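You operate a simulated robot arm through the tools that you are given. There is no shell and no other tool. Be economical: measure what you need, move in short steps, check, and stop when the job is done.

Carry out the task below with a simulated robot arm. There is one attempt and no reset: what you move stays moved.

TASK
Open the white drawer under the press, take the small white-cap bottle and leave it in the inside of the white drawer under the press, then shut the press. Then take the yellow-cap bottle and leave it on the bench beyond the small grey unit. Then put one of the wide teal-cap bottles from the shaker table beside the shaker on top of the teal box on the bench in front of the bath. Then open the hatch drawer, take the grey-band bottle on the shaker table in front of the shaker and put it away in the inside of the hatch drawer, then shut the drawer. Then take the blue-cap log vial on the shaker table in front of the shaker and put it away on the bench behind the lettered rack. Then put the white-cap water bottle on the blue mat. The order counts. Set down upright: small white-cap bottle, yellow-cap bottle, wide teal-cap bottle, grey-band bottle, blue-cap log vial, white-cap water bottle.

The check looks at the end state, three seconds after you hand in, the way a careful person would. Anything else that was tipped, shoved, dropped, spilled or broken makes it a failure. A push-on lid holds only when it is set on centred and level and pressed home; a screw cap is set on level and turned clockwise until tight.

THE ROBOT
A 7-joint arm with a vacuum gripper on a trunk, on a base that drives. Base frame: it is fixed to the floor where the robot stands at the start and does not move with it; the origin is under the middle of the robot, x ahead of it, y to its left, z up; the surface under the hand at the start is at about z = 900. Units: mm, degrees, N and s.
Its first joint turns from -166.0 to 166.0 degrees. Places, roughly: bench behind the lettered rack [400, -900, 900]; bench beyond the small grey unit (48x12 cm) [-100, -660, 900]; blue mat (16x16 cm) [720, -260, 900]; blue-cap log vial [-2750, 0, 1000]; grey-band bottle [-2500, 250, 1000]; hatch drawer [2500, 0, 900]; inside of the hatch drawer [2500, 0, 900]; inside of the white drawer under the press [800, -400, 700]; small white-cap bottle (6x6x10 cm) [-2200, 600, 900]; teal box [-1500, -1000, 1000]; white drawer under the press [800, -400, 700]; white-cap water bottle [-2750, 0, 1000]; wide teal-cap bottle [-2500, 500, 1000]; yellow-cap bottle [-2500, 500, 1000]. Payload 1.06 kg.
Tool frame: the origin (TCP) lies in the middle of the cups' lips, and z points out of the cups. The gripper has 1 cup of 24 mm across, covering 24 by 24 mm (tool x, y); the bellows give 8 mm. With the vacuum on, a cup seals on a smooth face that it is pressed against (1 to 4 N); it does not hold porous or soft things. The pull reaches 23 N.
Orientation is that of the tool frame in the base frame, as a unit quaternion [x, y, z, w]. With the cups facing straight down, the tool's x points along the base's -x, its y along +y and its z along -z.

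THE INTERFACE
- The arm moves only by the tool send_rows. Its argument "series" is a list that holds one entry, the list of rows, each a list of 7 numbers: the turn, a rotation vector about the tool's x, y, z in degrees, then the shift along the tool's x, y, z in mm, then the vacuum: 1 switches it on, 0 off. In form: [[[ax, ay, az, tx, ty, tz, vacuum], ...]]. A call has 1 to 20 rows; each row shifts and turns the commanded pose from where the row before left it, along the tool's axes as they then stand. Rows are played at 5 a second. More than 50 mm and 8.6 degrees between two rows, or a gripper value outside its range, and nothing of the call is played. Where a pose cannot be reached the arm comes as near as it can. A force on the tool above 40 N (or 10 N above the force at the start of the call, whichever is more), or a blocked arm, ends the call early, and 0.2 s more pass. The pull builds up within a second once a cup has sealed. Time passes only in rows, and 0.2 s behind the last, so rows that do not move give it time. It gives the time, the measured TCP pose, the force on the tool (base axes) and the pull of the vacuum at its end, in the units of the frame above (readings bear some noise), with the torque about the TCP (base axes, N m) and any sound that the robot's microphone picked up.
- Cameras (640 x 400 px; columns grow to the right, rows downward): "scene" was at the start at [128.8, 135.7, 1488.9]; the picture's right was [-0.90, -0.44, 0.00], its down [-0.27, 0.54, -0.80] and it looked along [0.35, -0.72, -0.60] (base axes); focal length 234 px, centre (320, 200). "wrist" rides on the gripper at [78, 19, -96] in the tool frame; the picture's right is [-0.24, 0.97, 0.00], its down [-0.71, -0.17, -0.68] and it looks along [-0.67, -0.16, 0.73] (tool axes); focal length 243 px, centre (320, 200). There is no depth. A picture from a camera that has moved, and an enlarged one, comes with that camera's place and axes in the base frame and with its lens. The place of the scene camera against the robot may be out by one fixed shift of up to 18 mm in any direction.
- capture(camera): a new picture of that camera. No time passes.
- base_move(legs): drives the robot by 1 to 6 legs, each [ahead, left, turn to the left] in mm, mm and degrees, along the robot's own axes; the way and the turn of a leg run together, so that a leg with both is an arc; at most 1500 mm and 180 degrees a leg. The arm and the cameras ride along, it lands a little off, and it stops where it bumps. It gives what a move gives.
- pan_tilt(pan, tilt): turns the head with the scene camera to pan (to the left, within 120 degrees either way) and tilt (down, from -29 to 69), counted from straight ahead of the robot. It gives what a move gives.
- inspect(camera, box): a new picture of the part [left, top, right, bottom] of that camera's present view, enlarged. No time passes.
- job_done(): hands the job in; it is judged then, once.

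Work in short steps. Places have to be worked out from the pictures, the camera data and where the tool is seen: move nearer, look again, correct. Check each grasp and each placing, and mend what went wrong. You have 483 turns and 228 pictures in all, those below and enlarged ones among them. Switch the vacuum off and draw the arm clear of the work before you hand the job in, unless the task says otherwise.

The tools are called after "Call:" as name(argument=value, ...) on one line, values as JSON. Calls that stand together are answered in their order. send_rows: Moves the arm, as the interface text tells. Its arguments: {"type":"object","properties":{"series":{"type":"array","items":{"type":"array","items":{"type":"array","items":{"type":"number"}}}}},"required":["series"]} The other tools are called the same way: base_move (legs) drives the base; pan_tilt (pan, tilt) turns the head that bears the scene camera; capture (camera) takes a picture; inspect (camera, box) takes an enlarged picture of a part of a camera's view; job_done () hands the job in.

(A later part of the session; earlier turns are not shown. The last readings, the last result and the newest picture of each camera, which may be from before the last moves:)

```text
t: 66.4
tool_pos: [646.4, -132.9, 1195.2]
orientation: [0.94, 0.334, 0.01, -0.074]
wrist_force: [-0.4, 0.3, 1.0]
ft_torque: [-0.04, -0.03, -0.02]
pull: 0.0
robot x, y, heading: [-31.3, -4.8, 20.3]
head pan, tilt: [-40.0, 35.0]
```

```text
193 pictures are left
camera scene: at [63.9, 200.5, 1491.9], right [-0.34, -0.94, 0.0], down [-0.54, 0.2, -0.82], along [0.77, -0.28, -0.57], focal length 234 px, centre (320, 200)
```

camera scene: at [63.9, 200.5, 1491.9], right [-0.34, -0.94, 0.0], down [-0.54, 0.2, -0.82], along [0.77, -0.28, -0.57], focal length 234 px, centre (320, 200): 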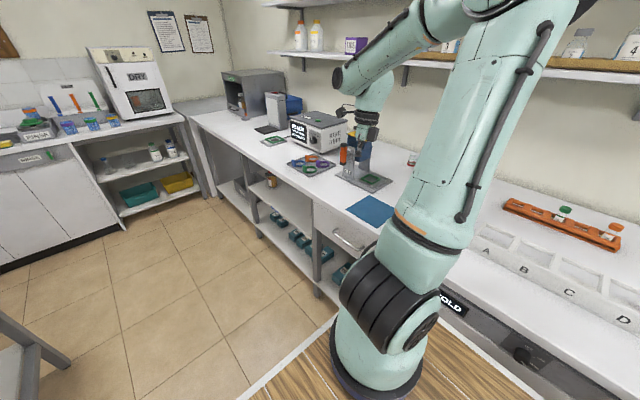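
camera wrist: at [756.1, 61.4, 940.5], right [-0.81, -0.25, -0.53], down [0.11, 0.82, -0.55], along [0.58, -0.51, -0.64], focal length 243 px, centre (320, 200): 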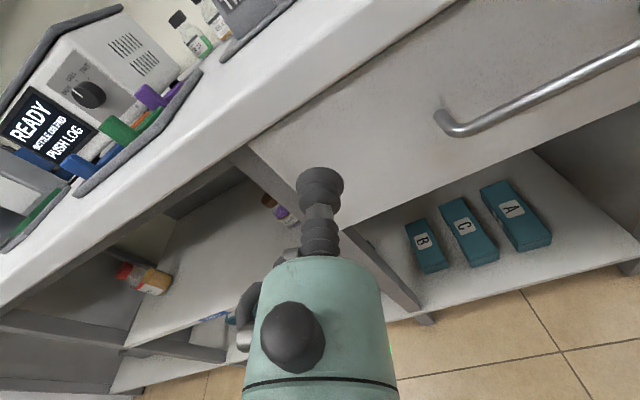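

I push the yaw past the limit again to centre the elbow, then immediately start tilting toward the bench side.

Call:
send_rows(series=[[[0, 0, 8.2, 0, 0, 0, 0], [0, 0, 8.2, 0, 0, 0, 0], [0, 0, 8.2, 0, 0, 0, 0], [0, 0, 8.2, 0, 0, 0, 0], [0, 0, 8.2, 0, 0, 0, 0], [0, 0, 8.2, 0, 0, 0, 0]]])

Call:
capture(camera="scene")

```text
t: 67.8
tool_pos: [621.0, -144.8, 1196.5]
orientation: [0.993, -0.082, -0.02, -0.077]
wrist_force: [-0.2, 0.1, -0.3]
ft_torque: [-0.06, -0.01, 0.05]
pull: 0.0
out of reach, approached as far as the arm can: row 6
robot x, y, heading: [-31.0, 0.1, 20.0]
head pan, tilt: [-40.0, 35.0]
```

```text
192 pictures are left
camera scene: at [64.6, 200.6, 1491.8], right [-0.34, -0.94, 0.0], down [-0.54, 0.2, -0.82], along [0.77, -0.28, -0.57], focal length 234 px, centre (320, 200)
```

scene: 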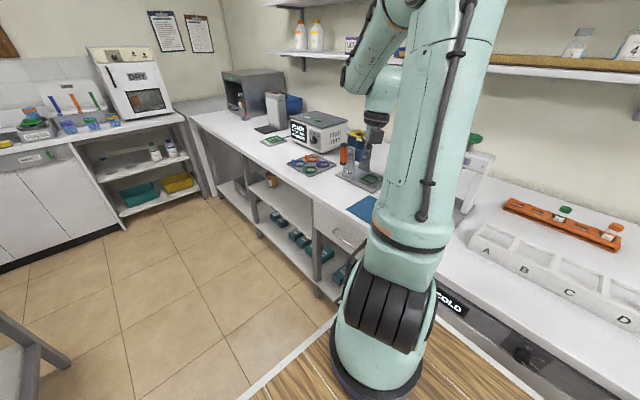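

Elbow is central. I tilt the tool toward the bench from here.

Call:
send_rows(series=[[[-6.9, 3.9, 0, 0, 0, 0, 0], [-6.9, 3.9, 0, 0, 0, 0, 0], [-6.9, 3.9, 0, 0, 0, 0, 0], [-6.9, 3.9, 0, 0, 0, 0, 0], [-6.9, 3.9, 0, 0, 0, 0, 0], [-6.9, 3.9, 0, 0, 0, 0, 0]]])

Call:
capture(camera="scene")

```text
t: 69.2
tool_pos: [620.2, -144.4, 1196.9]
orientation: [0.994, -0.081, -0.021, -0.076]
wrist_force: [-0.8, -0.7, 0.1]
ft_torque: [-0.01, 0.0, 0.01]
pull: 0.0
out of reach, approached as far as the arm can: row 1, 2, 3, 4, 5, 6
robot x, y, heading: [-31.6, -4.3, 20.1]
head pan, tilt: [-40.0, 35.0]
```

```text
191 pictures are left
camera scene: at [63.9, 200.5, 1491.9], right [-0.34, -0.94, 0.0], down [-0.54, 0.2, -0.82], along [0.77, -0.28, -0.57], focal length 234 px, centre (320, 200)
```

scene: 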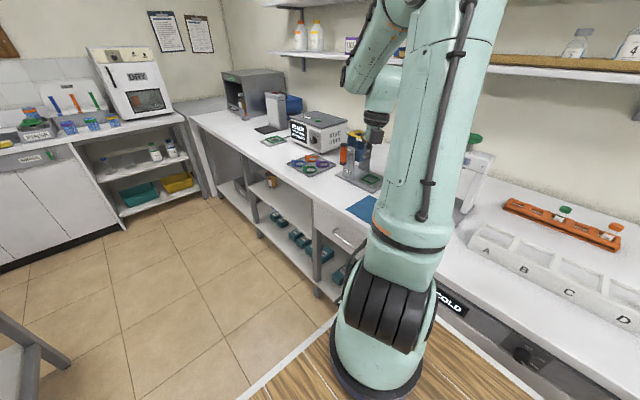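

Blocked by the limit. I combine the tilt with some counter-yaw.

Call:
send_rows(series=[[[0, 0, -8, 0, 0, 0, 0], [0, 0, -8, 0, 0, 0, 0], [-6.0, 3.4, -3, 0, 0, 0, 0], [-6.0, 3.4, -3, 0, 0, 0, 0], [-6.0, 3.4, -3, 0, 0, 0, 0], [-6.0, 3.4, -3, 0, 0, 0, 0], [-6.0, 3.4, -3, 0, 0, 0, 0], [-6.0, 3.4, -3, 0, 0, 0, 0]]])

Call:
capture(camera="scene")

```text
t: 71.0
tool_pos: [620.4, -145.8, 1198.2]
orientation: [0.936, 0.194, 0.195, 0.221]
wrist_force: [-0.3, 0.2, 0.4]
ft_torque: [0.04, 0.01, 0.0]
pull: 0.0
robot x, y, heading: [-30.3, -2.8, 20.0]
head pan, tilt: [-40.0, 35.0]
```

```text
190 pictures are left
camera scene: at [63.9, 200.1, 1491.9], right [-0.34, -0.94, 0.0], down [-0.54, 0.2, -0.82], along [0.77, -0.28, -0.57], focal length 234 px, centre (320, 200)
```

scene: 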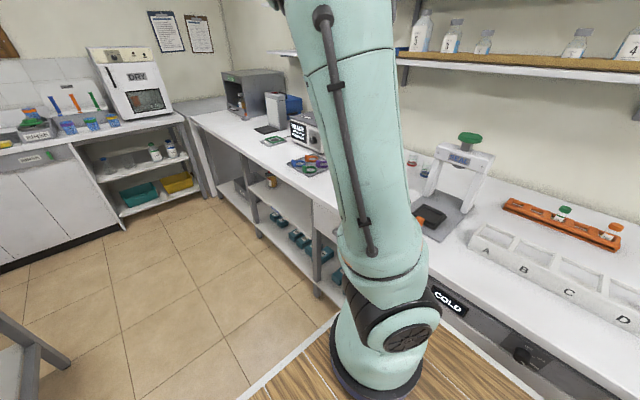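

The elbow is now on the left, as wanted. I continue the tilt to horizontal.

Call:
send_rows(series=[[[-8, -1.2, 0, 0, 0, 0, 0], [-8, -1.2, 0, 0, 0, 0, 0], [-8, -1.2, 0, 0, 0, 0, 0], [-8, -1.2, 0, 0, 0, 0, 0], [-8, -1.2, 0, 0, 0, 0, 0], [-8, -1.2, 0, 0, 0, 0, 0], [-8, -1.2, 0, 0, 0, 0, 0]]])

Call:
capture(camera="scene")

Call:
capture(camera="wrist")

```text
t: 72.6
tool_pos: [619.2, -144.9, 1197.1]
orientation: [0.734, 0.064, 0.198, 0.647]
wrist_force: [0.6, -0.1, 0.1]
ft_torque: [0.02, 0.0, -0.02]
pull: 0.1
robot x, y, heading: [-30.7, -3.9, 20.2]
head pan, tilt: [-40.0, 35.0]
```

```text
189 pictures are left
camera scene: at [63.5, 200.3, 1491.9], right [-0.34, -0.94, 0.0], down [-0.54, 0.2, -0.82], along [0.77, -0.28, -0.57], focal length 234 px, centre (320, 200)
```

scene: 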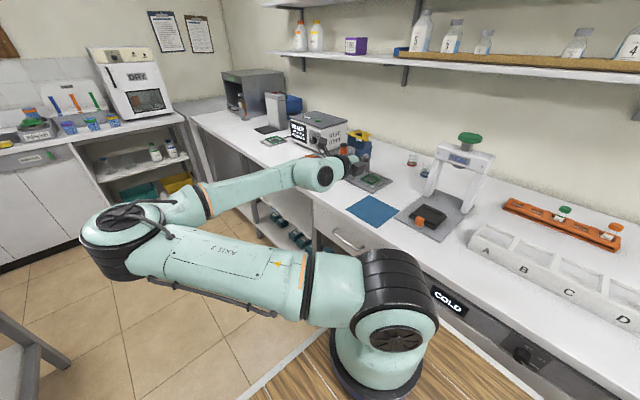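

```text
188 pictures are left
camera wrist: at [652.6, -32.2, 1240.9], right [-0.37, -0.23, 0.9], down [-0.87, 0.41, -0.25], along [-0.31, -0.88, -0.36], focal length 243 px, centre (320, 200)
```

wrist: 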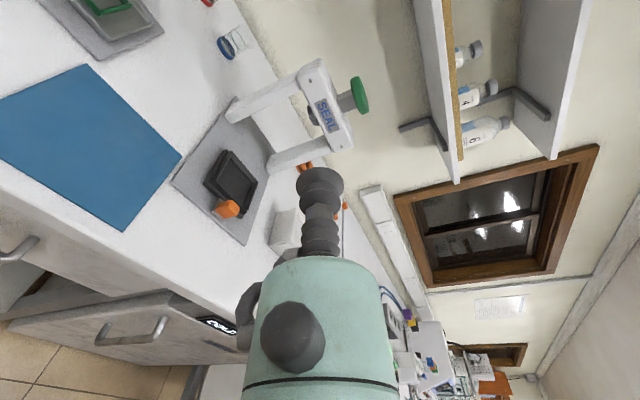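

Excellent – horizontal with the elbow out to the left. I back off from the bench edge, then lower and shift along the drawer.

Call:
send_rows(series=[[[0, 0, 0, 0, 0, -45, 0], [0, 0, 0, 0, 0, -45, 0], [0, 0, 0, 0, 0, -45, 0], [0, 0, 0, 30, -35, 0, 0], [0, 0, 0, 30, -35, 0, 0], [0, 0, 0, 30, -35, 0, 0], [0, 0, 0, 30, -35, 0, 0], [0, 0, 0, 30, -35, 0, 0]]])

Call:
capture(camera="scene")

```text
t: 74.4
tool_pos: [736.5, 58.5, 1067.3]
orientation: [0.734, 0.065, 0.198, 0.647]
wrist_force: [-0.9, 0.5, -0.4]
ft_torque: [0.03, -0.02, 0.01]
pull: 0.0
robot x, y, heading: [-32.6, -3.5, 20.1]
head pan, tilt: [-40.0, 35.0]
```

```text
187 pictures are left
camera scene: at [63.7, 200.6, 1491.9], right [-0.34, -0.94, 0.0], down [-0.54, 0.2, -0.82], along [0.77, -0.28, -0.57], focal length 234 px, centre (320, 200)
```

scene: 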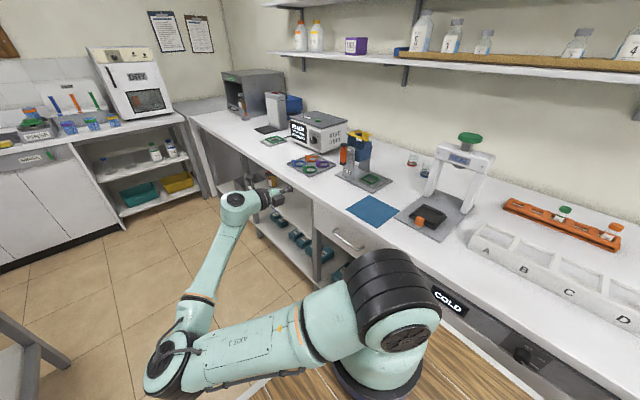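

Good. I continue lowering toward z≈790, u≈770.

Call:
send_rows(series=[[[0, 0, 0, 20, -42, 0, 0], [0, 0, 0, 20, -42, 0, 0], [0, 0, 0, 20, -42, 0, 0], [0, 0, 0, 5, -45, 0, 0]]])

Call:
capture(camera="scene")

Call:
capture(camera="wrist")

```text
t: 75.4
tool_pos: [799.3, 63.5, 1054.3]
orientation: [0.741, 0.073, 0.192, 0.64]
wrist_force: [0.0, -0.1, 0.4]
ft_torque: [0.02, -0.06, -0.03]
pull: 0.0
out of reach, approached as far as the arm can: row 1, 2, 3, 4
robot x, y, heading: [-29.1, -4.9, 19.9]
head pan, tilt: [-40.0, 35.0]
```

```text
186 pictures are left
camera scene: at [63.8, 200.7, 1491.9], right [-0.34, -0.94, 0.0], down [-0.54, 0.2, -0.82], along [0.77, -0.28, -0.57], focal length 234 px, centre (320, 200)
```

scene: 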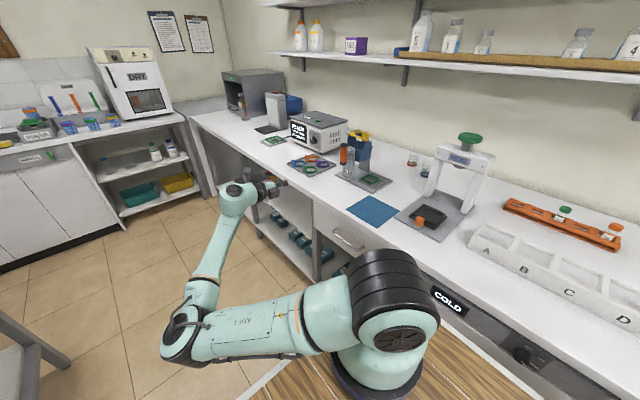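

```text
185 pictures are left
camera wrist: at [831.2, 176.4, 1099.2], right [-0.35, -0.25, 0.9], down [-0.88, 0.41, -0.23], along [-0.31, -0.88, -0.36], focal length 243 px, centre (320, 200)
```

wrist: 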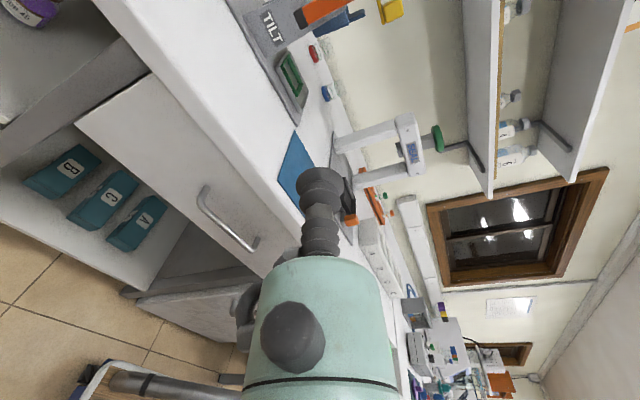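

The elbow has swung too low. I roll the tool the opposite way to raise the elbow again.

Call:
send_rows(series=[[[0, 0, 0, 0, 20, 0, 0], [0, 0, -8, 0, 0, 0, 0], [0, 0, -8, 0, 0, 0, 0], [0, 0, -8, 0, 0, 0, 0], [0, 0, -8, 0, 0, 0, 0], [0, 0, -8, 0, 0, 0, 0]]])

Call:
capture(camera="scene")

```text
t: 76.8
tool_pos: [795.7, 59.8, 1075.0]
orientation: [0.667, 0.314, -0.036, 0.675]
wrist_force: [-0.9, -0.3, 0.3]
ft_torque: [0.0, -0.01, -0.01]
pull: 0.1
robot x, y, heading: [-31.4, -5.3, 19.9]
head pan, tilt: [-40.0, 35.0]
```

```text
184 pictures are left
camera scene: at [63.9, 200.6, 1491.9], right [-0.34, -0.94, 0.0], down [-0.54, 0.2, -0.82], along [0.77, -0.28, -0.57], focal length 234 px, centre (320, 200)
```

scene: 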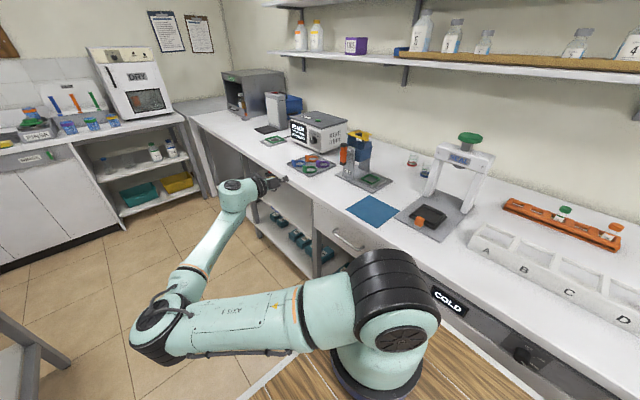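

A little improvement; I continue the roll.

Call:
send_rows(series=[[[0, 0, -8, 0, 0, 0, 0], [0, 0, -8, 0, 0, 0, 0], [0, 0, -8, 0, 0, 0, 0], [0, 0, -8, 0, 0, 0, 0], [0, 0, -8, 0, 0, 0, 0], [0, 0, -8, 0, 0, 0, 0], [0, 0, -8, 0, 0, 0, 0], [0, 0, -8, 0, 0, 0, 0]]])

Call:
capture(camera="scene")

```text
t: 78.6
tool_pos: [795.1, 59.3, 1075.5]
orientation: [0.4, 0.619, -0.389, 0.553]
wrist_force: [0.7, -0.6, 0.2]
ft_torque: [-0.01, -0.06, -0.03]
pull: 0.1
robot x, y, heading: [-34.5, -2.4, 20.0]
head pan, tilt: [-40.0, 35.0]
```

```text
183 pictures are left
camera scene: at [63.9, 200.6, 1491.9], right [-0.34, -0.94, 0.0], down [-0.54, 0.2, -0.82], along [0.77, -0.28, -0.57], focal length 234 px, centre (320, 200)
```

scene: 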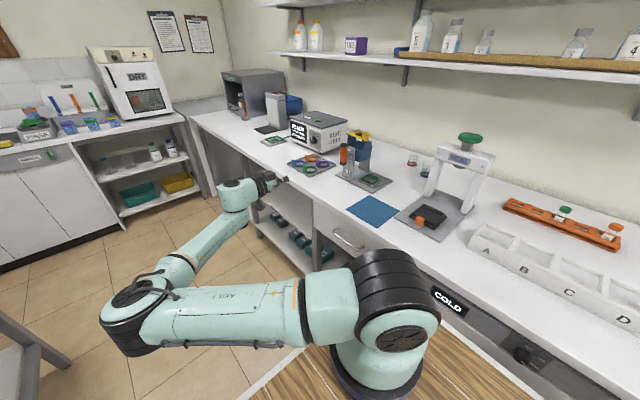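

Tool x now points down. I test lowering again from this elbow posture.

Call:
send_rows(series=[[[0, 0, 0, 45, 0, 0, 0], [0, 0, 0, 45, 0, 0, 0], [0, 0, 0, 45, 0, 0, 0], [0, 0, 0, 45, 0, 0, 0]]])

Call:
capture(camera="scene")

```text
t: 79.6
tool_pos: [780.5, 73.5, 894.6]
orientation: [0.401, 0.619, -0.389, 0.552]
wrist_force: [0.6, 0.1, -0.9]
ft_torque: [0.0, -0.01, -0.02]
pull: 0.1
robot x, y, heading: [-28.6, -5.3, 20.1]
head pan, tilt: [-40.0, 35.0]
```

```text
182 pictures are left
camera scene: at [63.9, 200.6, 1491.9], right [-0.34, -0.94, 0.0], down [-0.54, 0.2, -0.82], along [0.77, -0.28, -0.57], focal length 234 px, centre (320, 200)
```

scene: 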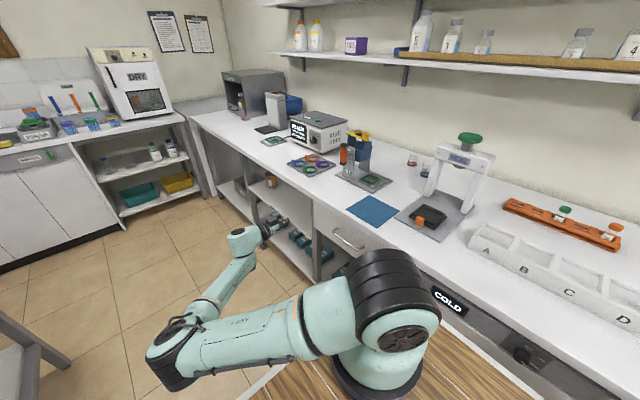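

It works (joint 7 was the limit). I lower another 100 mm, level the tool by 5°, and look.

Call:
send_rows(series=[[[0, 0, 0, 50, 0, 0, 0], [0, 0, 0, 48, 0, 0, 0], [0, -5, 0, 0, 0, 0, 0]]])

Call:
capture(camera="wrist")

```text
t: 80.4
tool_pos: [775.0, 77.1, 796.9]
orientation: [0.382, 0.594, -0.405, 0.58]
wrist_force: [0.9, 0.1, 0.0]
ft_torque: [-0.01, -0.01, 0.02]
pull: 0.0
robot x, y, heading: [-30.2, -1.9, 20.1]
head pan, tilt: [-40.0, 35.0]
```

```text
181 pictures are left
camera wrist: at [753.3, 172.0, 717.2], right [0.91, 0.37, 0.2], down [-0.39, 0.58, 0.71], along [0.15, -0.73, 0.67], focal length 243 px, centre (320, 200)
```

wrist: 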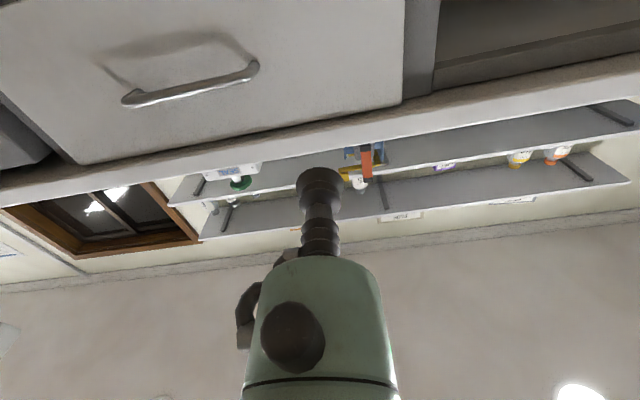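

The face is at about v≈-425 and the cup heads for a spot between handle end and drawer edge. I advance.

Call:
send_rows(series=[[[0, 0, 0, 0, 0, 45, 0], [0, 0, 0, 0, 0, 45, 0], [0, 0, 0, 0, 0, 45, 0], [0, 0, 0, 0, 0, 40, 0]]])

Call:
capture(camera="wrist")

```text
t: 81.4
tool_pos: [842.9, -84.4, 798.8]
orientation: [0.384, 0.594, -0.405, 0.58]
wrist_force: [-0.4, 1.0, 1.4]
ft_torque: [-0.03, 0.0, -0.04]
pull: 0.0
robot x, y, heading: [-28.0, -4.4, 20.0]
head pan, tilt: [-40.0, 35.0]
```

```text
180 pictures are left
camera wrist: at [821.1, 10.9, 720.0], right [0.91, 0.37, 0.2], down [-0.39, 0.58, 0.71], along [0.15, -0.73, 0.67], focal length 243 px, centre (320, 200)
```

wrist: 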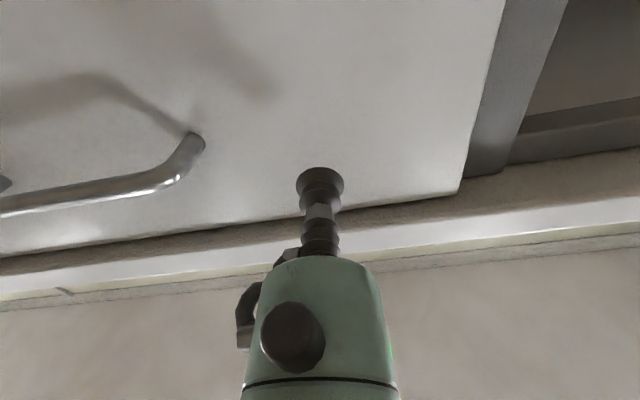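

Close now. I switch on the vacuum and creep in until contact.

Call:
send_rows(series=[[[0, 0, 0, 0, 0, 12, 1], [0, 0, 0, 0, 0, 12, 1], [0, 0, 0, 0, 0, 8, 1], [0, 0, 0, 0, 0, 6, 1], [0, 0, 0, 0, 0, 0, 1]]])

```text
t: 82.6
tool_pos: [855.6, -119.5, 798.1]
orientation: [0.383, 0.594, -0.405, 0.58]
wrist_force: [-4.0, 0.6, 1.6]
ft_torque: [0.01, 0.01, 0.03]
pull: 23.2
robot x, y, heading: [-32.1, -6.1, 20.1]
head pan, tilt: [-40.0, 35.0]
```

Sealed (pull 23 N). I pull the drawer out slowly.

Call:
send_rows(series=[[[0, 0, 0, 0, 0.4, -10, 1], [0, 0, 0, 0, 0.4, -10, 1], [0, 0, 0, 0, 0.6, -15, 1], [0, 0, 0, 0, 0.6, -15, 1], [0, 0, 0, 0, 0.8, -20, 1]]])

Call:
capture(camera="wrist")

```text
t: 83.8
tool_pos: [832.6, -53.6, 798.2]
orientation: [0.383, 0.594, -0.405, 0.579]
wrist_force: [-6.8, -4.0, -4.0]
ft_torque: [-0.02, 0.01, 0.02]
pull: 23.2
robot x, y, heading: [-33.4, -3.5, 20.2]
head pan, tilt: [-40.0, 35.0]
```

```text
179 pictures are left
camera wrist: at [810.9, 41.5, 719.3], right [0.91, 0.37, 0.2], down [-0.39, 0.58, 0.71], along [0.15, -0.73, 0.67], focal length 243 px, centre (320, 200)
```

wrist: 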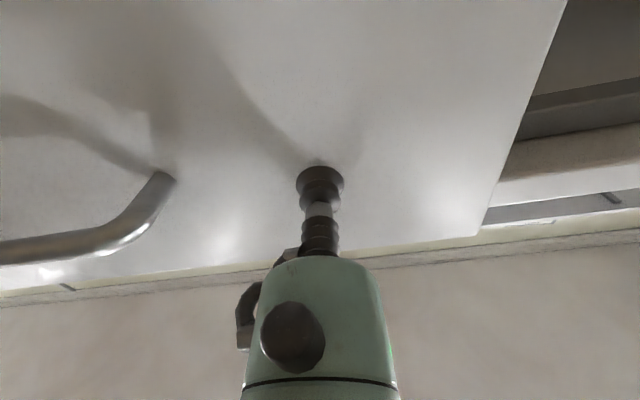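

The drawer follows. I keep pulling, up to about 250 mm in total.

Call:
send_rows(series=[[[0, 0, 0, 0, 0.8, -20, 1], [0, 0, 0, 0, 0.8, -20, 1], [0, 0, 0, 0, 0.8, -20, 1], [0, 0, 0, 0, 0.8, -20, 1], [0, 0, 0, 0, 0.8, -20, 1], [0, 0, 0, 0, 0.8, -20, 1], [0, 0, 0, 0, 0.8, -20, 1], [0, 0, 0, 0, 0.8, -20, 1], [0, 0, 0, 0, 0.8, -20, 1]]])

Call:
capture(camera="scene")

```text
t: 85.8
tool_pos: [770.5, 114.5, 795.5]
orientation: [0.382, 0.594, -0.404, 0.581]
wrist_force: [-4.5, -1.8, -0.2]
ft_torque: [0.05, -0.12, 0.04]
pull: 23.3
robot x, y, heading: [-30.0, -7.8, 19.9]
head pan, tilt: [-40.0, 35.0]
```

```text
178 pictures are left
camera scene: at [63.8, 200.5, 1491.9], right [-0.34, -0.94, 0.0], down [-0.54, 0.2, -0.82], along [0.77, -0.28, -0.57], focal length 234 px, centre (320, 200)
```

scene: 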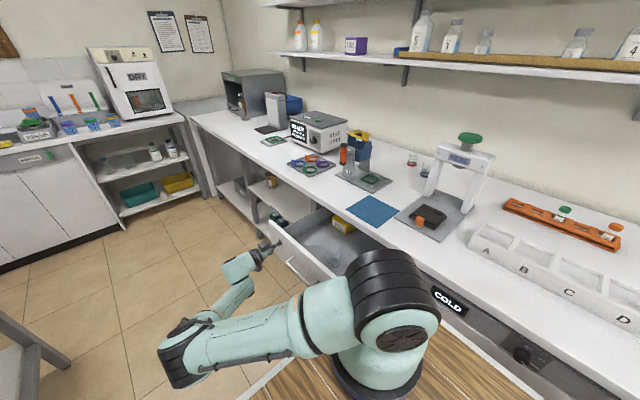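

Open by about 250 mm. I release, back away and lift the tool.

Call:
send_rows(series=[[[0, 0, 0, 0, 0, 0, 0], [0, 0, 0, 0, 0, 0, 0], [0, 0, 0, 0, 0, -10, 0], [0, 0, 0, 0, 0, -25, 0], [0, 0, 0, 0, 0, -40, 0], [0, 0, 0, -45, 0, 0, 0], [0, 0, 0, -45, 0, 0, 0], [0, 0, 0, -45, 0, 0, 0], [0, 0, 0, -45, 0, 0, 0], [0, 0, 0, -45, 0, 0, 0], [0, 0, 0, -45, 0, 0, 0], [0, 0, 0, -45, 0, 0, 0]]])

Call:
capture(camera="scene")

```text
t: 88.4
tool_pos: [754.7, 188.4, 1110.5]
orientation: [0.382, 0.595, -0.405, 0.58]
wrist_force: [-0.6, 0.0, -0.3]
ft_torque: [-0.01, 0.0, -0.05]
pull: 0.2
robot x, y, heading: [-27.8, -3.1, 20.1]
head pan, tilt: [-40.0, 35.0]
```

```text
177 pictures are left
camera scene: at [64.0, 200.7, 1491.8], right [-0.34, -0.94, 0.0], down [-0.54, 0.2, -0.82], along [0.77, -0.28, -0.57], focal length 234 px, centre (320, 200)
```

scene: 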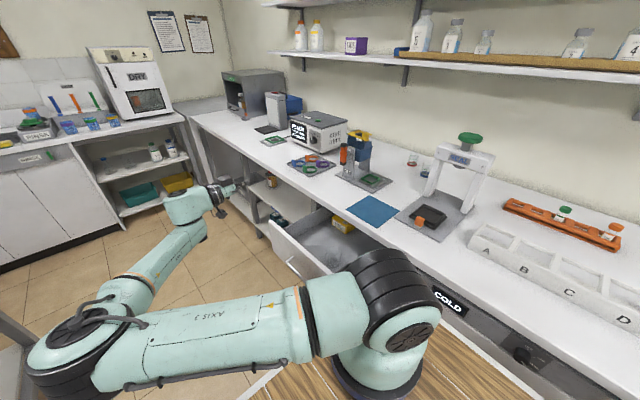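

The drawer stays open. I turn the tool back down.

Call:
send_rows(series=[[[0, 8.2, 0, 0, 0, 0, 0], [0, 8.2, 0, 0, 0, 0, 0], [0, 8.2, 0, 0, 0, 0, 0], [0, 8.2, 0, 0, 0, 0, 0], [0, 8.2, 0, 0, 0, 0, 0], [0, 8.2, 0, 0, 0, 0, 0], [0, 8.2, 0, 0, 0, 0, 0], [0, 8.2, 0, 0, 0, 0, 0], [0, 8.2, 0, 0, 0, 0, 0], [0, 8.2, 0, 0, 0, 0, 0], [0, 8, 0, 0, 0, 0, 0]]])

Call:
capture(camera="scene")

```text
t: 90.8
tool_pos: [752.4, 191.7, 1112.3]
orientation: [0.557, 0.83, -0.015, -0.01]
wrist_force: [0.3, 0.7, 0.0]
ft_torque: [-0.03, -0.05, 0.02]
pull: 0.0
robot x, y, heading: [-29.8, -4.3, 20.3]
head pan, tilt: [-40.0, 35.0]
```

```text
176 pictures are left
camera scene: at [63.7, 201.1, 1491.8], right [-0.34, -0.94, 0.0], down [-0.54, 0.2, -0.82], along [0.77, -0.28, -0.57], focal length 234 px, centre (320, 200)
```

scene: 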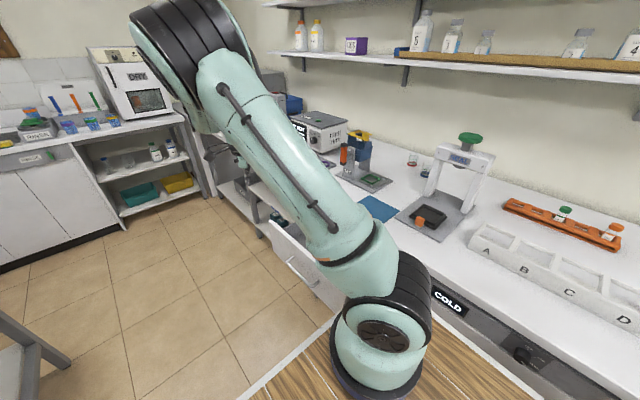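

Tool is down with the elbow to the left. I drive back toward the shaker table and look around on the way.

Call:
base_move(legs=[[-500, 0, 0], [-500, 150, 0]])

Call:
pan_tilt(pan=120, tilt=25)

Call:
capture(camera="scene")

Call:
pan_tilt(pan=-120, tilt=25)

Call:
capture(camera="scene")

```text
t: 96.4
tool_pos: [-232.0, -8.9, 1111.6]
orientation: [0.559, 0.829, -0.015, -0.009]
wrist_force: [-0.2, 0.4, 0.3]
ft_torque: [-0.04, 0.02, -0.01]
pull: 0.0
robot x, y, heading: [-1014.0, -204.4, 19.7]
head pan, tilt: [-40.0, 35.0]
```

```text
t: 98.8
tool_pos: [-231.1, -8.3, 1112.6]
orientation: [0.56, 0.829, -0.015, -0.01]
wrist_force: [0.9, 0.1, 0.8]
ft_torque: [-0.01, 0.01, 0.0]
pull: 0.1
robot x, y, heading: [-1018.3, -200.4, 19.8]
head pan, tilt: [120.0, 25.0]
```

```text
175 pictures are left
camera scene: at [-1073.5, 94.2, 1507.6], right [0.65, 0.76, 0.0], down [0.32, -0.27, -0.91], along [-0.69, 0.59, -0.42], focal length 234 px, centre (320, 200)
```

scene: 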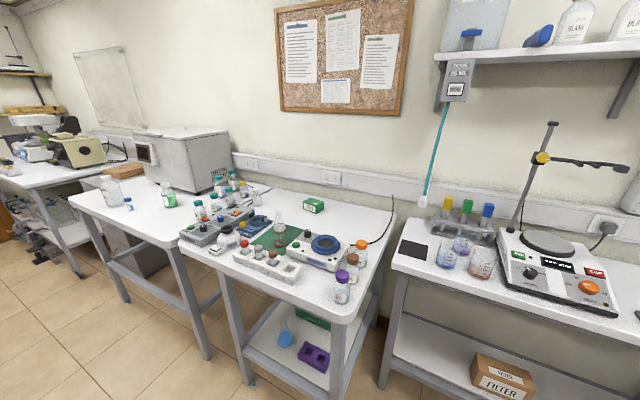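

```text
t: 102.2
tool_pos: [-231.3, -8.6, 1112.0]
orientation: [0.559, 0.829, -0.016, -0.01]
wrist_force: [1.0, -0.3, 1.1]
ft_torque: [0.0, -0.01, -0.02]
pull: 0.2
robot x, y, heading: [-1020.9, -194.4, 19.9]
head pan, tilt: [-120.0, 25.0]
```

```text
174 pictures are left
camera scene: at [-1019.4, -55.9, 1507.7], right [-0.98, 0.18, 0.0], down [0.07, 0.42, -0.91], along [-0.16, -0.89, -0.42], focal length 234 px, centre (320, 200)
```

scene: 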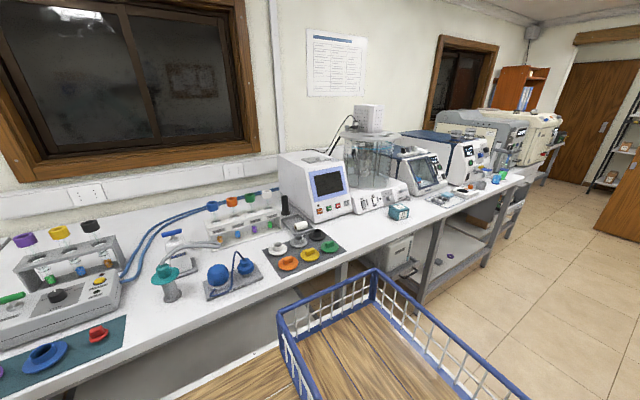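

The shaker table with the bottles is at the far left. I zoom in on it.

Call:
pan_tilt(pan=120, tilt=25)

Call:
inspect(camera="scene", box=[60, 120, 300, 270])

Call:
inspect(camera="scene", box=[180, 180, 400, 320])

```text
t: 105.6
tool_pos: [-230.4, -9.8, 1111.3]
orientation: [0.56, 0.828, -0.015, -0.01]
wrist_force: [-0.2, 0.3, 0.9]
ft_torque: [-0.01, -0.03, 0.01]
pull: 0.0
robot x, y, heading: [-1014.6, -197.1, 20.0]
head pan, tilt: [120.0, 25.0]
```

```text
2.67 times, centred on (180, 195) of scene
camera zoom: at [-1073.5, 94.2, 1507.7], right [0.65, 0.76, 0.0], down [0.32, -0.27, -0.91], along [-0.69, 0.59, -0.42], focal length 623 px, centre (693, 213)
```

zoom: 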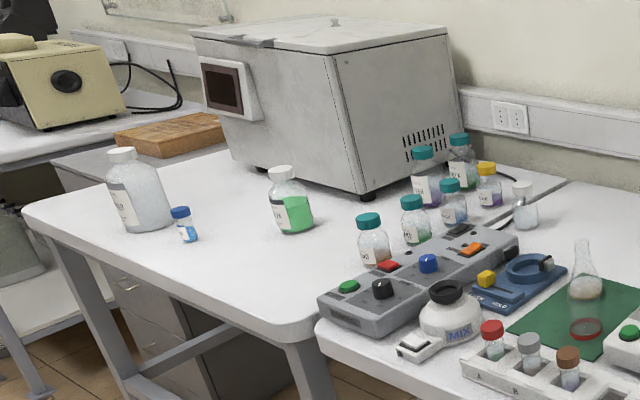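

```text
2.86 times, centred on (290, 250) of scene
camera zoom: at [-1073.5, 94.2, 1507.7], right [0.65, 0.76, 0.0], down [0.32, -0.27, -0.91], along [-0.69, 0.59, -0.42], focal length 667 px, centre (406, 57)
```

zoom: 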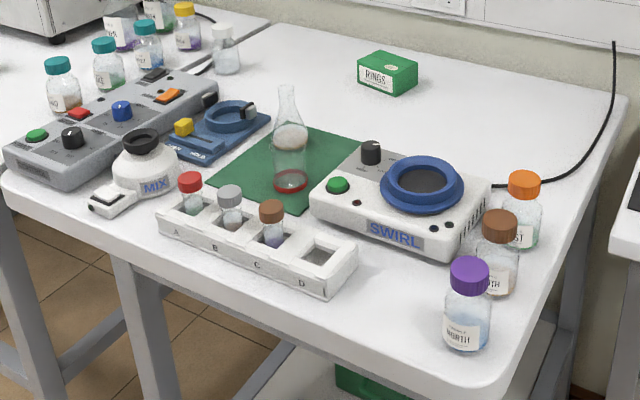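

Positions: small white-cap bottle ≈(-2266,627), yellow ≈(-2426,605), grey-band ≈(-2577,217), log vial ≈(-2670,39), water ≈(-2777,-11). I drive alongside the table, heading kept, leaving clearance.

Call:
base_move(legs=[[-1137, 0, 0], [0, 380, 0]])

Call:
pan_tilt(pan=70, tilt=35)

Call:
capture(camera="scene")

```text
t: 113.3
tool_pos: [-1403.8, -34.5, 1112.1]
orientation: [0.57, 0.821, -0.014, -0.01]
wrist_force: [0.2, -0.2, -0.7]
ft_torque: [-0.01, 0.03, -0.01]
pull: 0.1
robot x, y, heading: [-2197.6, -204.3, 18.2]
head pan, tilt: [120.0, 25.0]
```

```text
t: 114.5
tool_pos: [-1403.1, -35.7, 1112.1]
orientation: [0.57, 0.821, -0.015, -0.011]
wrist_force: [-0.3, 0.6, -0.7]
ft_torque: [-0.01, -0.01, 0.0]
pull: 0.0
robot x, y, heading: [-2193.3, -202.6, 18.4]
head pan, tilt: [70.0, 35.0]
```

```text
171 pictures are left
camera scene: at [-2171.8, 117.5, 1491.9], right [1.0, -0.03, 0.0], down [-0.02, -0.57, -0.82], along [0.02, 0.82, -0.57], focal length 234 px, centre (320, 200)
```

scene: 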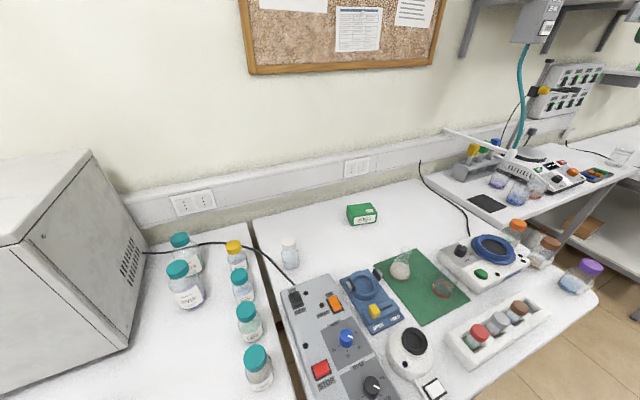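

The small white-cap bottle's cap is near (-2250,606,1000). I raise the tool and swing the arm left about joint 1.

Call:
send_rows(series=[[[0, 0, 0, 0, 0, -50, 0], [0, 0, 0, 0, 0, -50, 0], [0, 0, -5, 48.8, 2.1, 0, 0], [0, 0, -5, 48.8, 2.1, 0, 0], [0, 0, -5, 48.8, 2.1, 0, 0], [0, 0, -5, 48.8, 2.1, 0, 0], [0, 0, -5, 48.8, 2.1, 0, 0], [0, 0, -5, 48.8, 2.1, 0, 0], [0, 0, -5, 48.8, 2.1, 0, 0], [0, 0, -5, 48.8, 2.1, 0, 0], [0, 0, -5, 48.8, 2.1, 0, 0], [0, 0, -5, 48.8, 2.1, 0, 0], [0, 0, -5, 48.8, 2.1, 0, 0], [0, 0, -5, 48.8, 2.1, 0, 0], [0, 0, -5, 48.8, 2.1, 0, 0], [0, 0, -5, 48.8, 2.1, 0, 0], [0, 0, -5, 48.8, 2.1, 0, 0], [0, 0, -5, 48.8, 2.1, 0, 0], [0, 0, -5, 48.8, 2.1, 0, 0], [0, 0, -5, 48.8, 2.1, 0, 0]]])

Call:
capture(camera="scene")

Call:
capture(camera="wrist")

```text
t: 118.7
tool_pos: [-2090.2, 357.2, 1230.8]
orientation: [-0.178, 0.984, -0.004, -0.02]
wrist_force: [-0.5, 0.7, 0.5]
ft_torque: [-0.02, 0.05, 0.01]
pull: 0.0
robot x, y, heading: [-2195.6, -204.3, 18.6]
head pan, tilt: [70.0, 35.0]
```

```text
170 pictures are left
camera scene: at [-2171.3, 117.7, 1491.8], right [1.0, -0.03, 0.0], down [-0.02, -0.57, -0.82], along [0.02, 0.82, -0.57], focal length 234 px, centre (320, 200)
```

scene: 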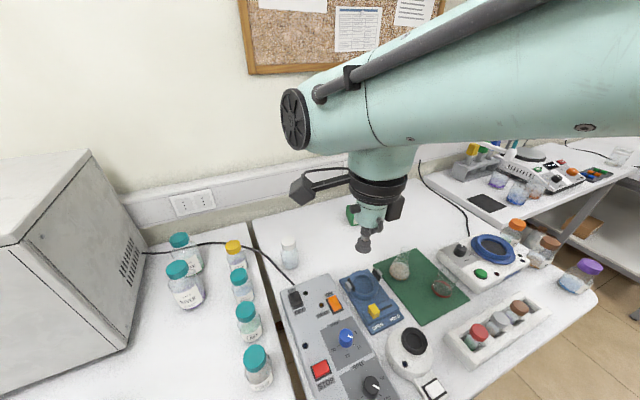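

```text
169 pictures are left
camera wrist: at [-2166.4, 348.6, 1329.2], right [-0.12, 0.99, -0.01], down [0.75, 0.1, 0.66], along [0.65, 0.07, -0.75], focal length 243 px, centre (320, 200)
```

wrist: 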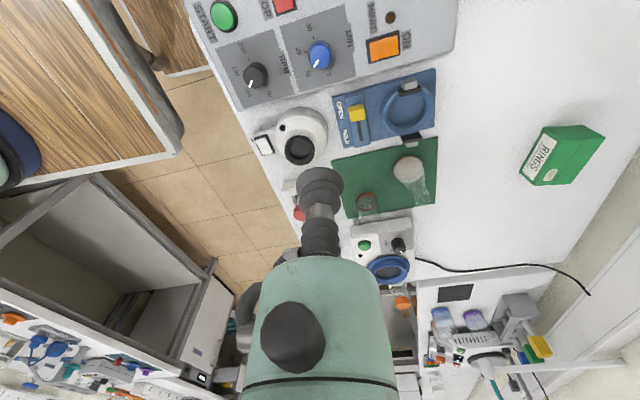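

Comparing the cup's predicted and seen pixel gives a scene camera correction of about (+10,-3,-5). I move over the bottle, correct 2° of tilt, and look with the wrist camera.

Call:
send_rows(series=[[[0, -2.4, 0, 0, 0, 0, 0], [0, 0, 0, 9.3, 47, 0, 0], [0, 0, 0, 9.3, 47, 0, 0], [0, 0, 0, 9.3, 47, 0, 0], [0, 0, 0, 9.3, 47, 0, 0], [0, 0, 0, 9.3, 47, 0, 0], [0, 0, 0, 9.3, 47, 0, 0]]])

Call:
capture(camera="wrist")

Call:
capture(camera="scene")

```text
t: 120.3
tool_pos: [-2198.5, 517.2, 1215.2]
orientation: [-0.178, 0.984, 0.0, 0.002]
wrist_force: [0.7, -0.4, 0.1]
ft_torque: [0.0, 0.03, 0.0]
pull: 0.0
out of reach, approached as far as the arm can: row 5, 6, 7
robot x, y, heading: [-2191.6, -203.4, 17.9]
head pan, tilt: [70.0, 35.0]
```

```text
168 pictures are left
camera wrist: at [-2278.7, 508.1, 1311.9], right [-0.12, 0.99, 0.0], down [0.72, 0.09, 0.69], along [0.68, 0.08, -0.73], focal length 243 px, centre (320, 200)
```

wrist: 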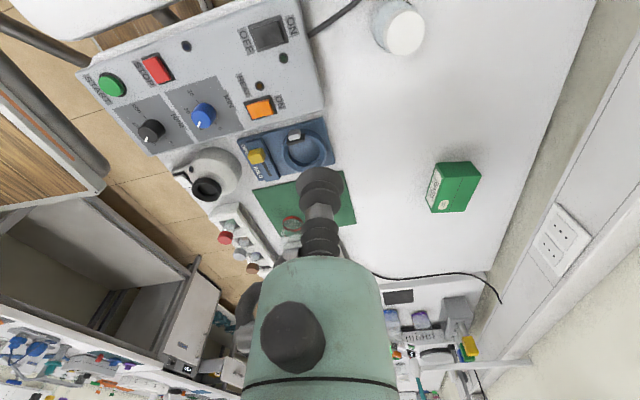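

```text
167 pictures are left
camera scene: at [-2171.7, 117.5, 1491.9], right [1.0, -0.03, 0.0], down [-0.02, -0.57, -0.82], along [0.02, 0.82, -0.57], focal length 234 px, centre (320, 200)
```

scene: 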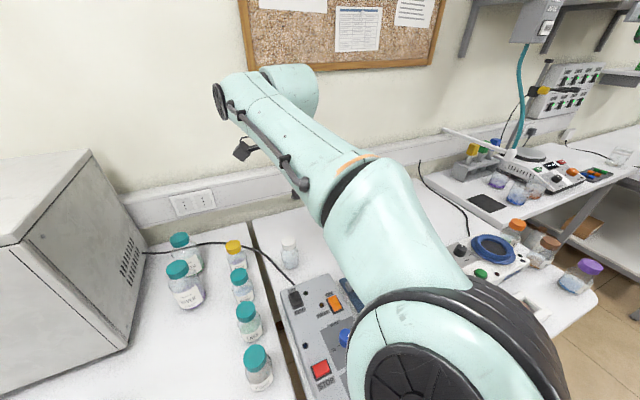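

The wrist view confirms the cap at (-2242,600). A joint limit stops me; I try a counter-yaw and then continue.

Call:
send_rows(series=[[[0, 0, -8, 0, 0, 0, 0], [0, 0, -8, 0, 0, 0, 0], [0, 0, -8, 0, 0, 0, 0], [0, 0, -8, 0, 0, 0, 0], [0, 0, -8, 0, 0, 0, 0]]])

Call:
capture(camera="scene")

```text
t: 121.5
tool_pos: [-2198.0, 516.4, 1214.8]
orientation: [-0.504, 0.864, 0.0, 0.002]
wrist_force: [0.0, 0.2, -0.1]
ft_torque: [0.0, -0.04, 0.0]
pull: 0.1
robot x, y, heading: [-2192.2, -207.7, 18.2]
head pan, tilt: [70.0, 35.0]
```

```text
166 pictures are left
camera scene: at [-2171.9, 117.6, 1491.9], right [1.0, -0.03, 0.0], down [-0.02, -0.57, -0.82], along [0.02, 0.82, -0.57], focal length 234 px, centre (320, 200)
```

scene: 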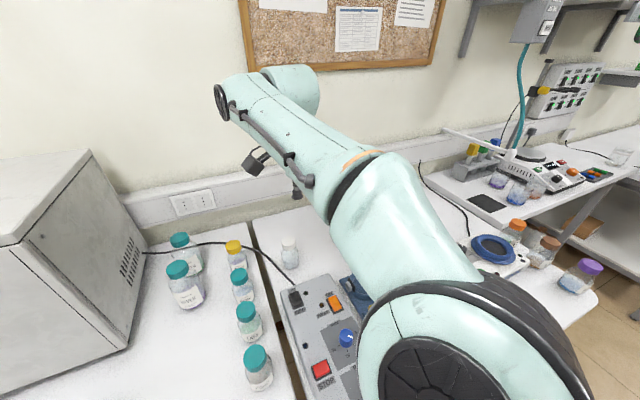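

Now I move the remaining distance over the bottle, descending a little.

Call:
send_rows(series=[[[0, 0, 0, -17, 26, 20, 0], [0, 0, 0, -17, 26, 20, 0], [0, 0, 0, -17, 27, 20, 0]]])

Call:
capture(camera="wrist")

```text
t: 122.3
tool_pos: [-2212.5, 529.6, 1183.6]
orientation: [-0.505, 0.863, -0.003, 0.006]
wrist_force: [0.0, -1.3, 1.0]
ft_torque: [0.06, -0.08, 0.05]
pull: 0.0
out of reach, approached as far as the arm can: row 1, 2, 3
robot x, y, heading: [-2194.5, -202.3, 18.5]
head pan, tilt: [70.0, 35.0]
```

```text
165 pictures are left
camera wrist: at [-2268.0, 469.9, 1278.5], right [-0.73, 0.68, -0.01], down [0.49, 0.53, 0.69], along [0.48, 0.5, -0.72], focal length 243 px, centre (320, 200)
```

wrist: 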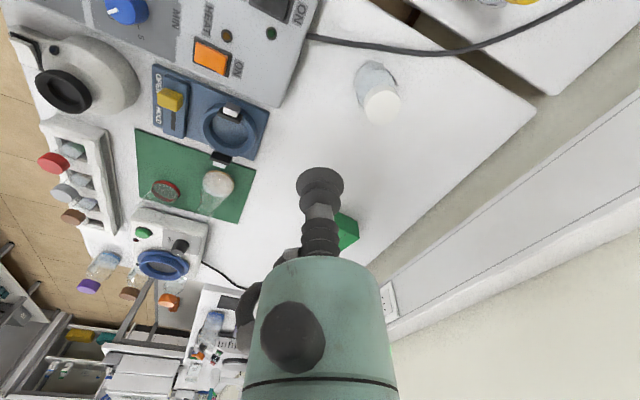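

The reach is short in this stance. I'll turn the robot to face the table, which brings the arm nearer; first I retract and swing the arm back to the front.

Call:
send_rows(series=[[[0, 0, 0, 32, -38, -10, 0], [0, 0, 0, 32, -38, -10, 0], [0, 0, 0, 32, -38, 0, 0], [0, 0, 0, 32, -38, 0, 0], [0, 0, 5, -36.1, -33.1, 0, 0], [0, 0, 5, -36.1, -33.1, 0, 0], [0, 0, 5, -36.1, -33.1, 0, 0], [0, 0, 5, -36.1, -33.1, 0, 0], [0, 0, 5, -36.1, -33.1, 0, 0], [0, 0, 5, -36.1, -33.1, 0, 0], [0, 0, 5, -36.1, -33.1, 0, 0], [0, 0, 5, -36.1, -33.1, 0, 0], [0, 0, 5, -36.1, -33.1, 0, 0], [0, 0, 5, -36.1, -33.1, 0, 0], [0, 0, 5, -36.1, -33.1, 0, 0], [0, 0, 5, -36.1, -33.1, 0, 0], [0, 0, 5, -36.1, -33.1, 0, 0], [0, 0, 5, -36.1, -33.1, 0, 0], [0, 0, 5, -36.1, -33.1, 0, 0], [0, 0, 5, -36.1, -33.1, 0, 0]]])

Call:
capture(camera="scene")

```text
refused: row 1 steps farther than a row can; nothing moved
```

```text
164 pictures are left
camera scene: at [-2172.4, 116.2, 1492.2], right [1.0, -0.03, 0.0], down [-0.02, -0.57, -0.82], along [0.02, 0.82, -0.57], focal length 234 px, centre (320, 200)
```

scene: 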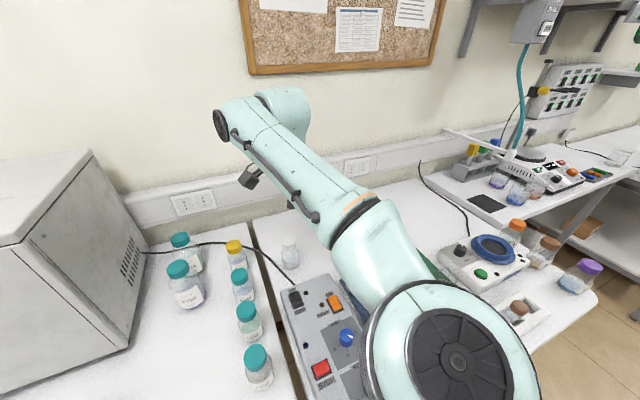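

The step was slightly too long; I shorten it.

Call:
send_rows(series=[[[0, 0, 0, 31, -37, -10, 0], [0, 0, 0, 31, -37, -10, 0], [0, 0, 0, 31, -37, 0, 0], [0, 0, 0, 31, -37, 0, 0], [0, 0, 5, -36.1, -33.1, 0, 0], [0, 0, 5, -36.1, -33.1, 0, 0], [0, 0, 5, -36.1, -33.1, 0, 0], [0, 0, 5, -36.1, -33.1, 0, 0], [0, 0, 5, -36.1, -33.1, 0, 0], [0, 0, 5, -36.1, -33.1, 0, 0], [0, 0, 5, -36.1, -33.1, 0, 0], [0, 0, 5, -36.1, -33.1, 0, 0], [0, 0, 5, -36.1, -33.1, 0, 0], [0, 0, 5, -36.1, -33.1, 0, 0], [0, 0, 5, -36.1, -33.1, 0, 0], [0, 0, 5, -36.1, -33.1, 0, 0], [0, 0, 5, -36.1, -33.1, 0, 0], [0, 0, 5, -36.1, -33.1, 0, 0], [0, 0, 5, -36.1, -33.1, 0, 0], [0, 0, 5, -36.1, -33.1, 0, 0]]])

Call:
pan_tilt(pan=0, tilt=30)

Call:
capture(camera="scene")

```text
t: 126.5
tool_pos: [-1536.1, 286.8, 1185.5]
orientation: [0.17, 0.985, 0.0, 0.002]
wrist_force: [0.4, -0.3, -0.2]
ft_torque: [-0.01, -0.05, 0.01]
pull: 0.0
out of reach, approached as far as the arm can: row 1, 2, 3, 4
robot x, y, heading: [-2194.5, -205.2, 18.4]
head pan, tilt: [70.0, 35.0]
```

```text
t: 127.9
tool_pos: [-1535.6, 286.3, 1186.1]
orientation: [0.17, 0.985, 0.0, 0.002]
wrist_force: [-0.3, 0.9, 0.2]
ft_torque: [0.01, -0.07, 0.01]
pull: 0.1
robot x, y, heading: [-2192.7, -205.9, 18.4]
head pan, tilt: [0.0, 30.0]
```

```text
163 pictures are left
camera scene: at [-2088.6, 57.9, 1499.7], right [0.31, -0.95, 0.0], down [-0.47, -0.16, -0.87], along [0.82, 0.27, -0.5], focal length 234 px, centre (320, 200)
```

scene: 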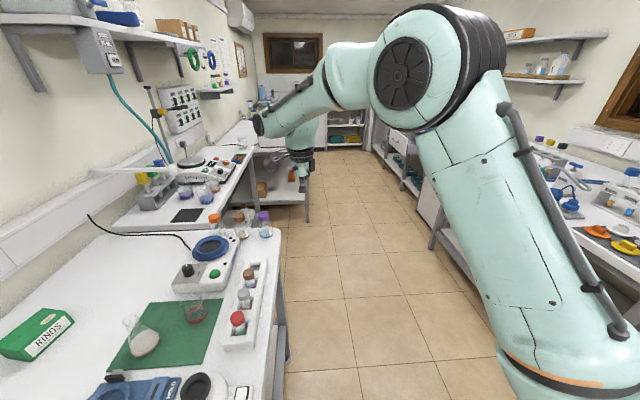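

Arm is at the front-left. I swing it further to the front, then back the base off, turn to face the table, and approach.

Call:
send_rows(series=[[[0, 0, 4.5, -44.6, -19.8, 0, 0], [0, 0, 4.5, -44.6, -19.8, 0, 0], [0, 0, 4.5, -44.6, -19.8, 0, 0], [0, 0, 4.5, -44.6, -19.8, 0, 0], [0, 0, 4.5, -44.6, -19.8, 0, 0], [0, 0, 4.5, -44.6, -19.8, 0, 0], [0, 0, 4.5, -44.6, -19.8, 0, 0], [0, 0, 4.5, -44.6, -19.8, 0, 0], [0, 0, 4.5, -44.6, -19.8, 0, 0], [0, 0, 4.5, -44.6, -19.8, 0, 0]]])

Call:
base_move(legs=[[132, -230, 0], [0, 0, 91.5]])

Call:
pan_tilt(pan=20, tilt=40)

Call:
capture(camera="scene")

```text
t: 130.1
tool_pos: [-1323.4, -137.8, 1188.7]
orientation: [0.534, 0.846, 0.003, 0.001]
wrist_force: [-0.1, -0.3, 0.1]
ft_torque: [-0.02, 0.02, -0.03]
pull: 0.0
robot x, y, heading: [-2195.6, -206.1, 18.2]
head pan, tilt: [0.0, 30.0]
```

```text
t: 135.9
tool_pos: [-2104.0, 488.1, 1188.9]
orientation: [-0.245, 0.969, 0.003, 0.0]
wrist_force: [0.0, 0.7, 0.1]
ft_torque: [-0.03, 0.0, 0.0]
pull: 0.1
robot x, y, heading: [-2000.8, -374.7, 111.3]
head pan, tilt: [0.0, 30.0]
```

```text
t: 136.8
tool_pos: [-2104.6, 487.3, 1188.2]
orientation: [-0.244, 0.97, 0.003, 0.0]
wrist_force: [0.1, -0.1, -0.4]
ft_torque: [-0.01, 0.03, -0.01]
pull: 0.1
robot x, y, heading: [-1993.3, -375.6, 111.0]
head pan, tilt: [20.0, 40.0]
```

```text
162 pictures are left
camera scene: at [-2293.3, -293.6, 1484.4], right [0.75, 0.66, 0.0], down [0.42, -0.48, -0.77], along [-0.5, 0.58, -0.64], focal length 234 px, centre (320, 200)
```

scene: 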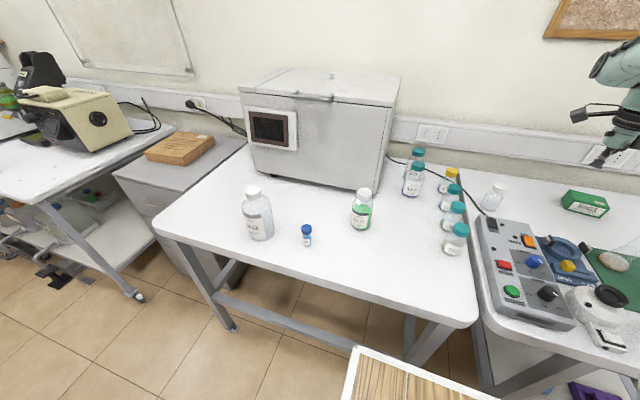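

Facing the table now. I move ahead 90 mm (deck stays ~50 mm clear of the table) and look with the wrist camera.

Call:
base_move(legs=[[90, 0, 0]])

Call:
capture(camera="wrist")

```text
t: 137.9
tool_pos: [-2133.6, 571.0, 1188.4]
orientation: [-0.243, 0.97, 0.002, 0.0]
wrist_force: [0.3, 0.0, 0.4]
ft_torque: [-0.02, 0.0, -0.02]
pull: 0.1
robot x, y, heading: [-2028.0, -293.5, 110.8]
head pan, tilt: [20.0, 40.0]
```

```text
161 pictures are left
camera wrist: at [-2212.1, 550.3, 1284.3], right [-0.25, 0.97, 0.0], down [0.71, 0.18, 0.69], along [0.66, 0.18, -0.73], focal length 243 px, centre (320, 200)
```

wrist: 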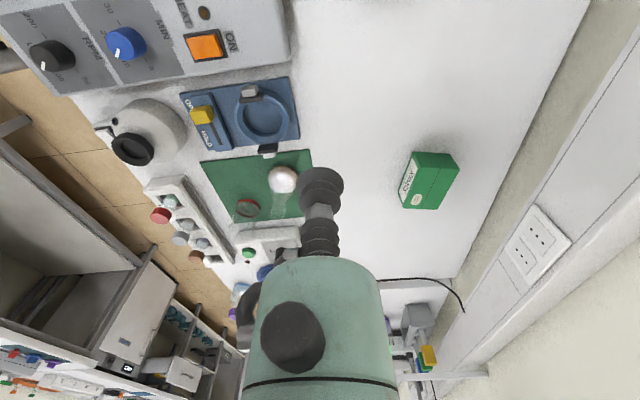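

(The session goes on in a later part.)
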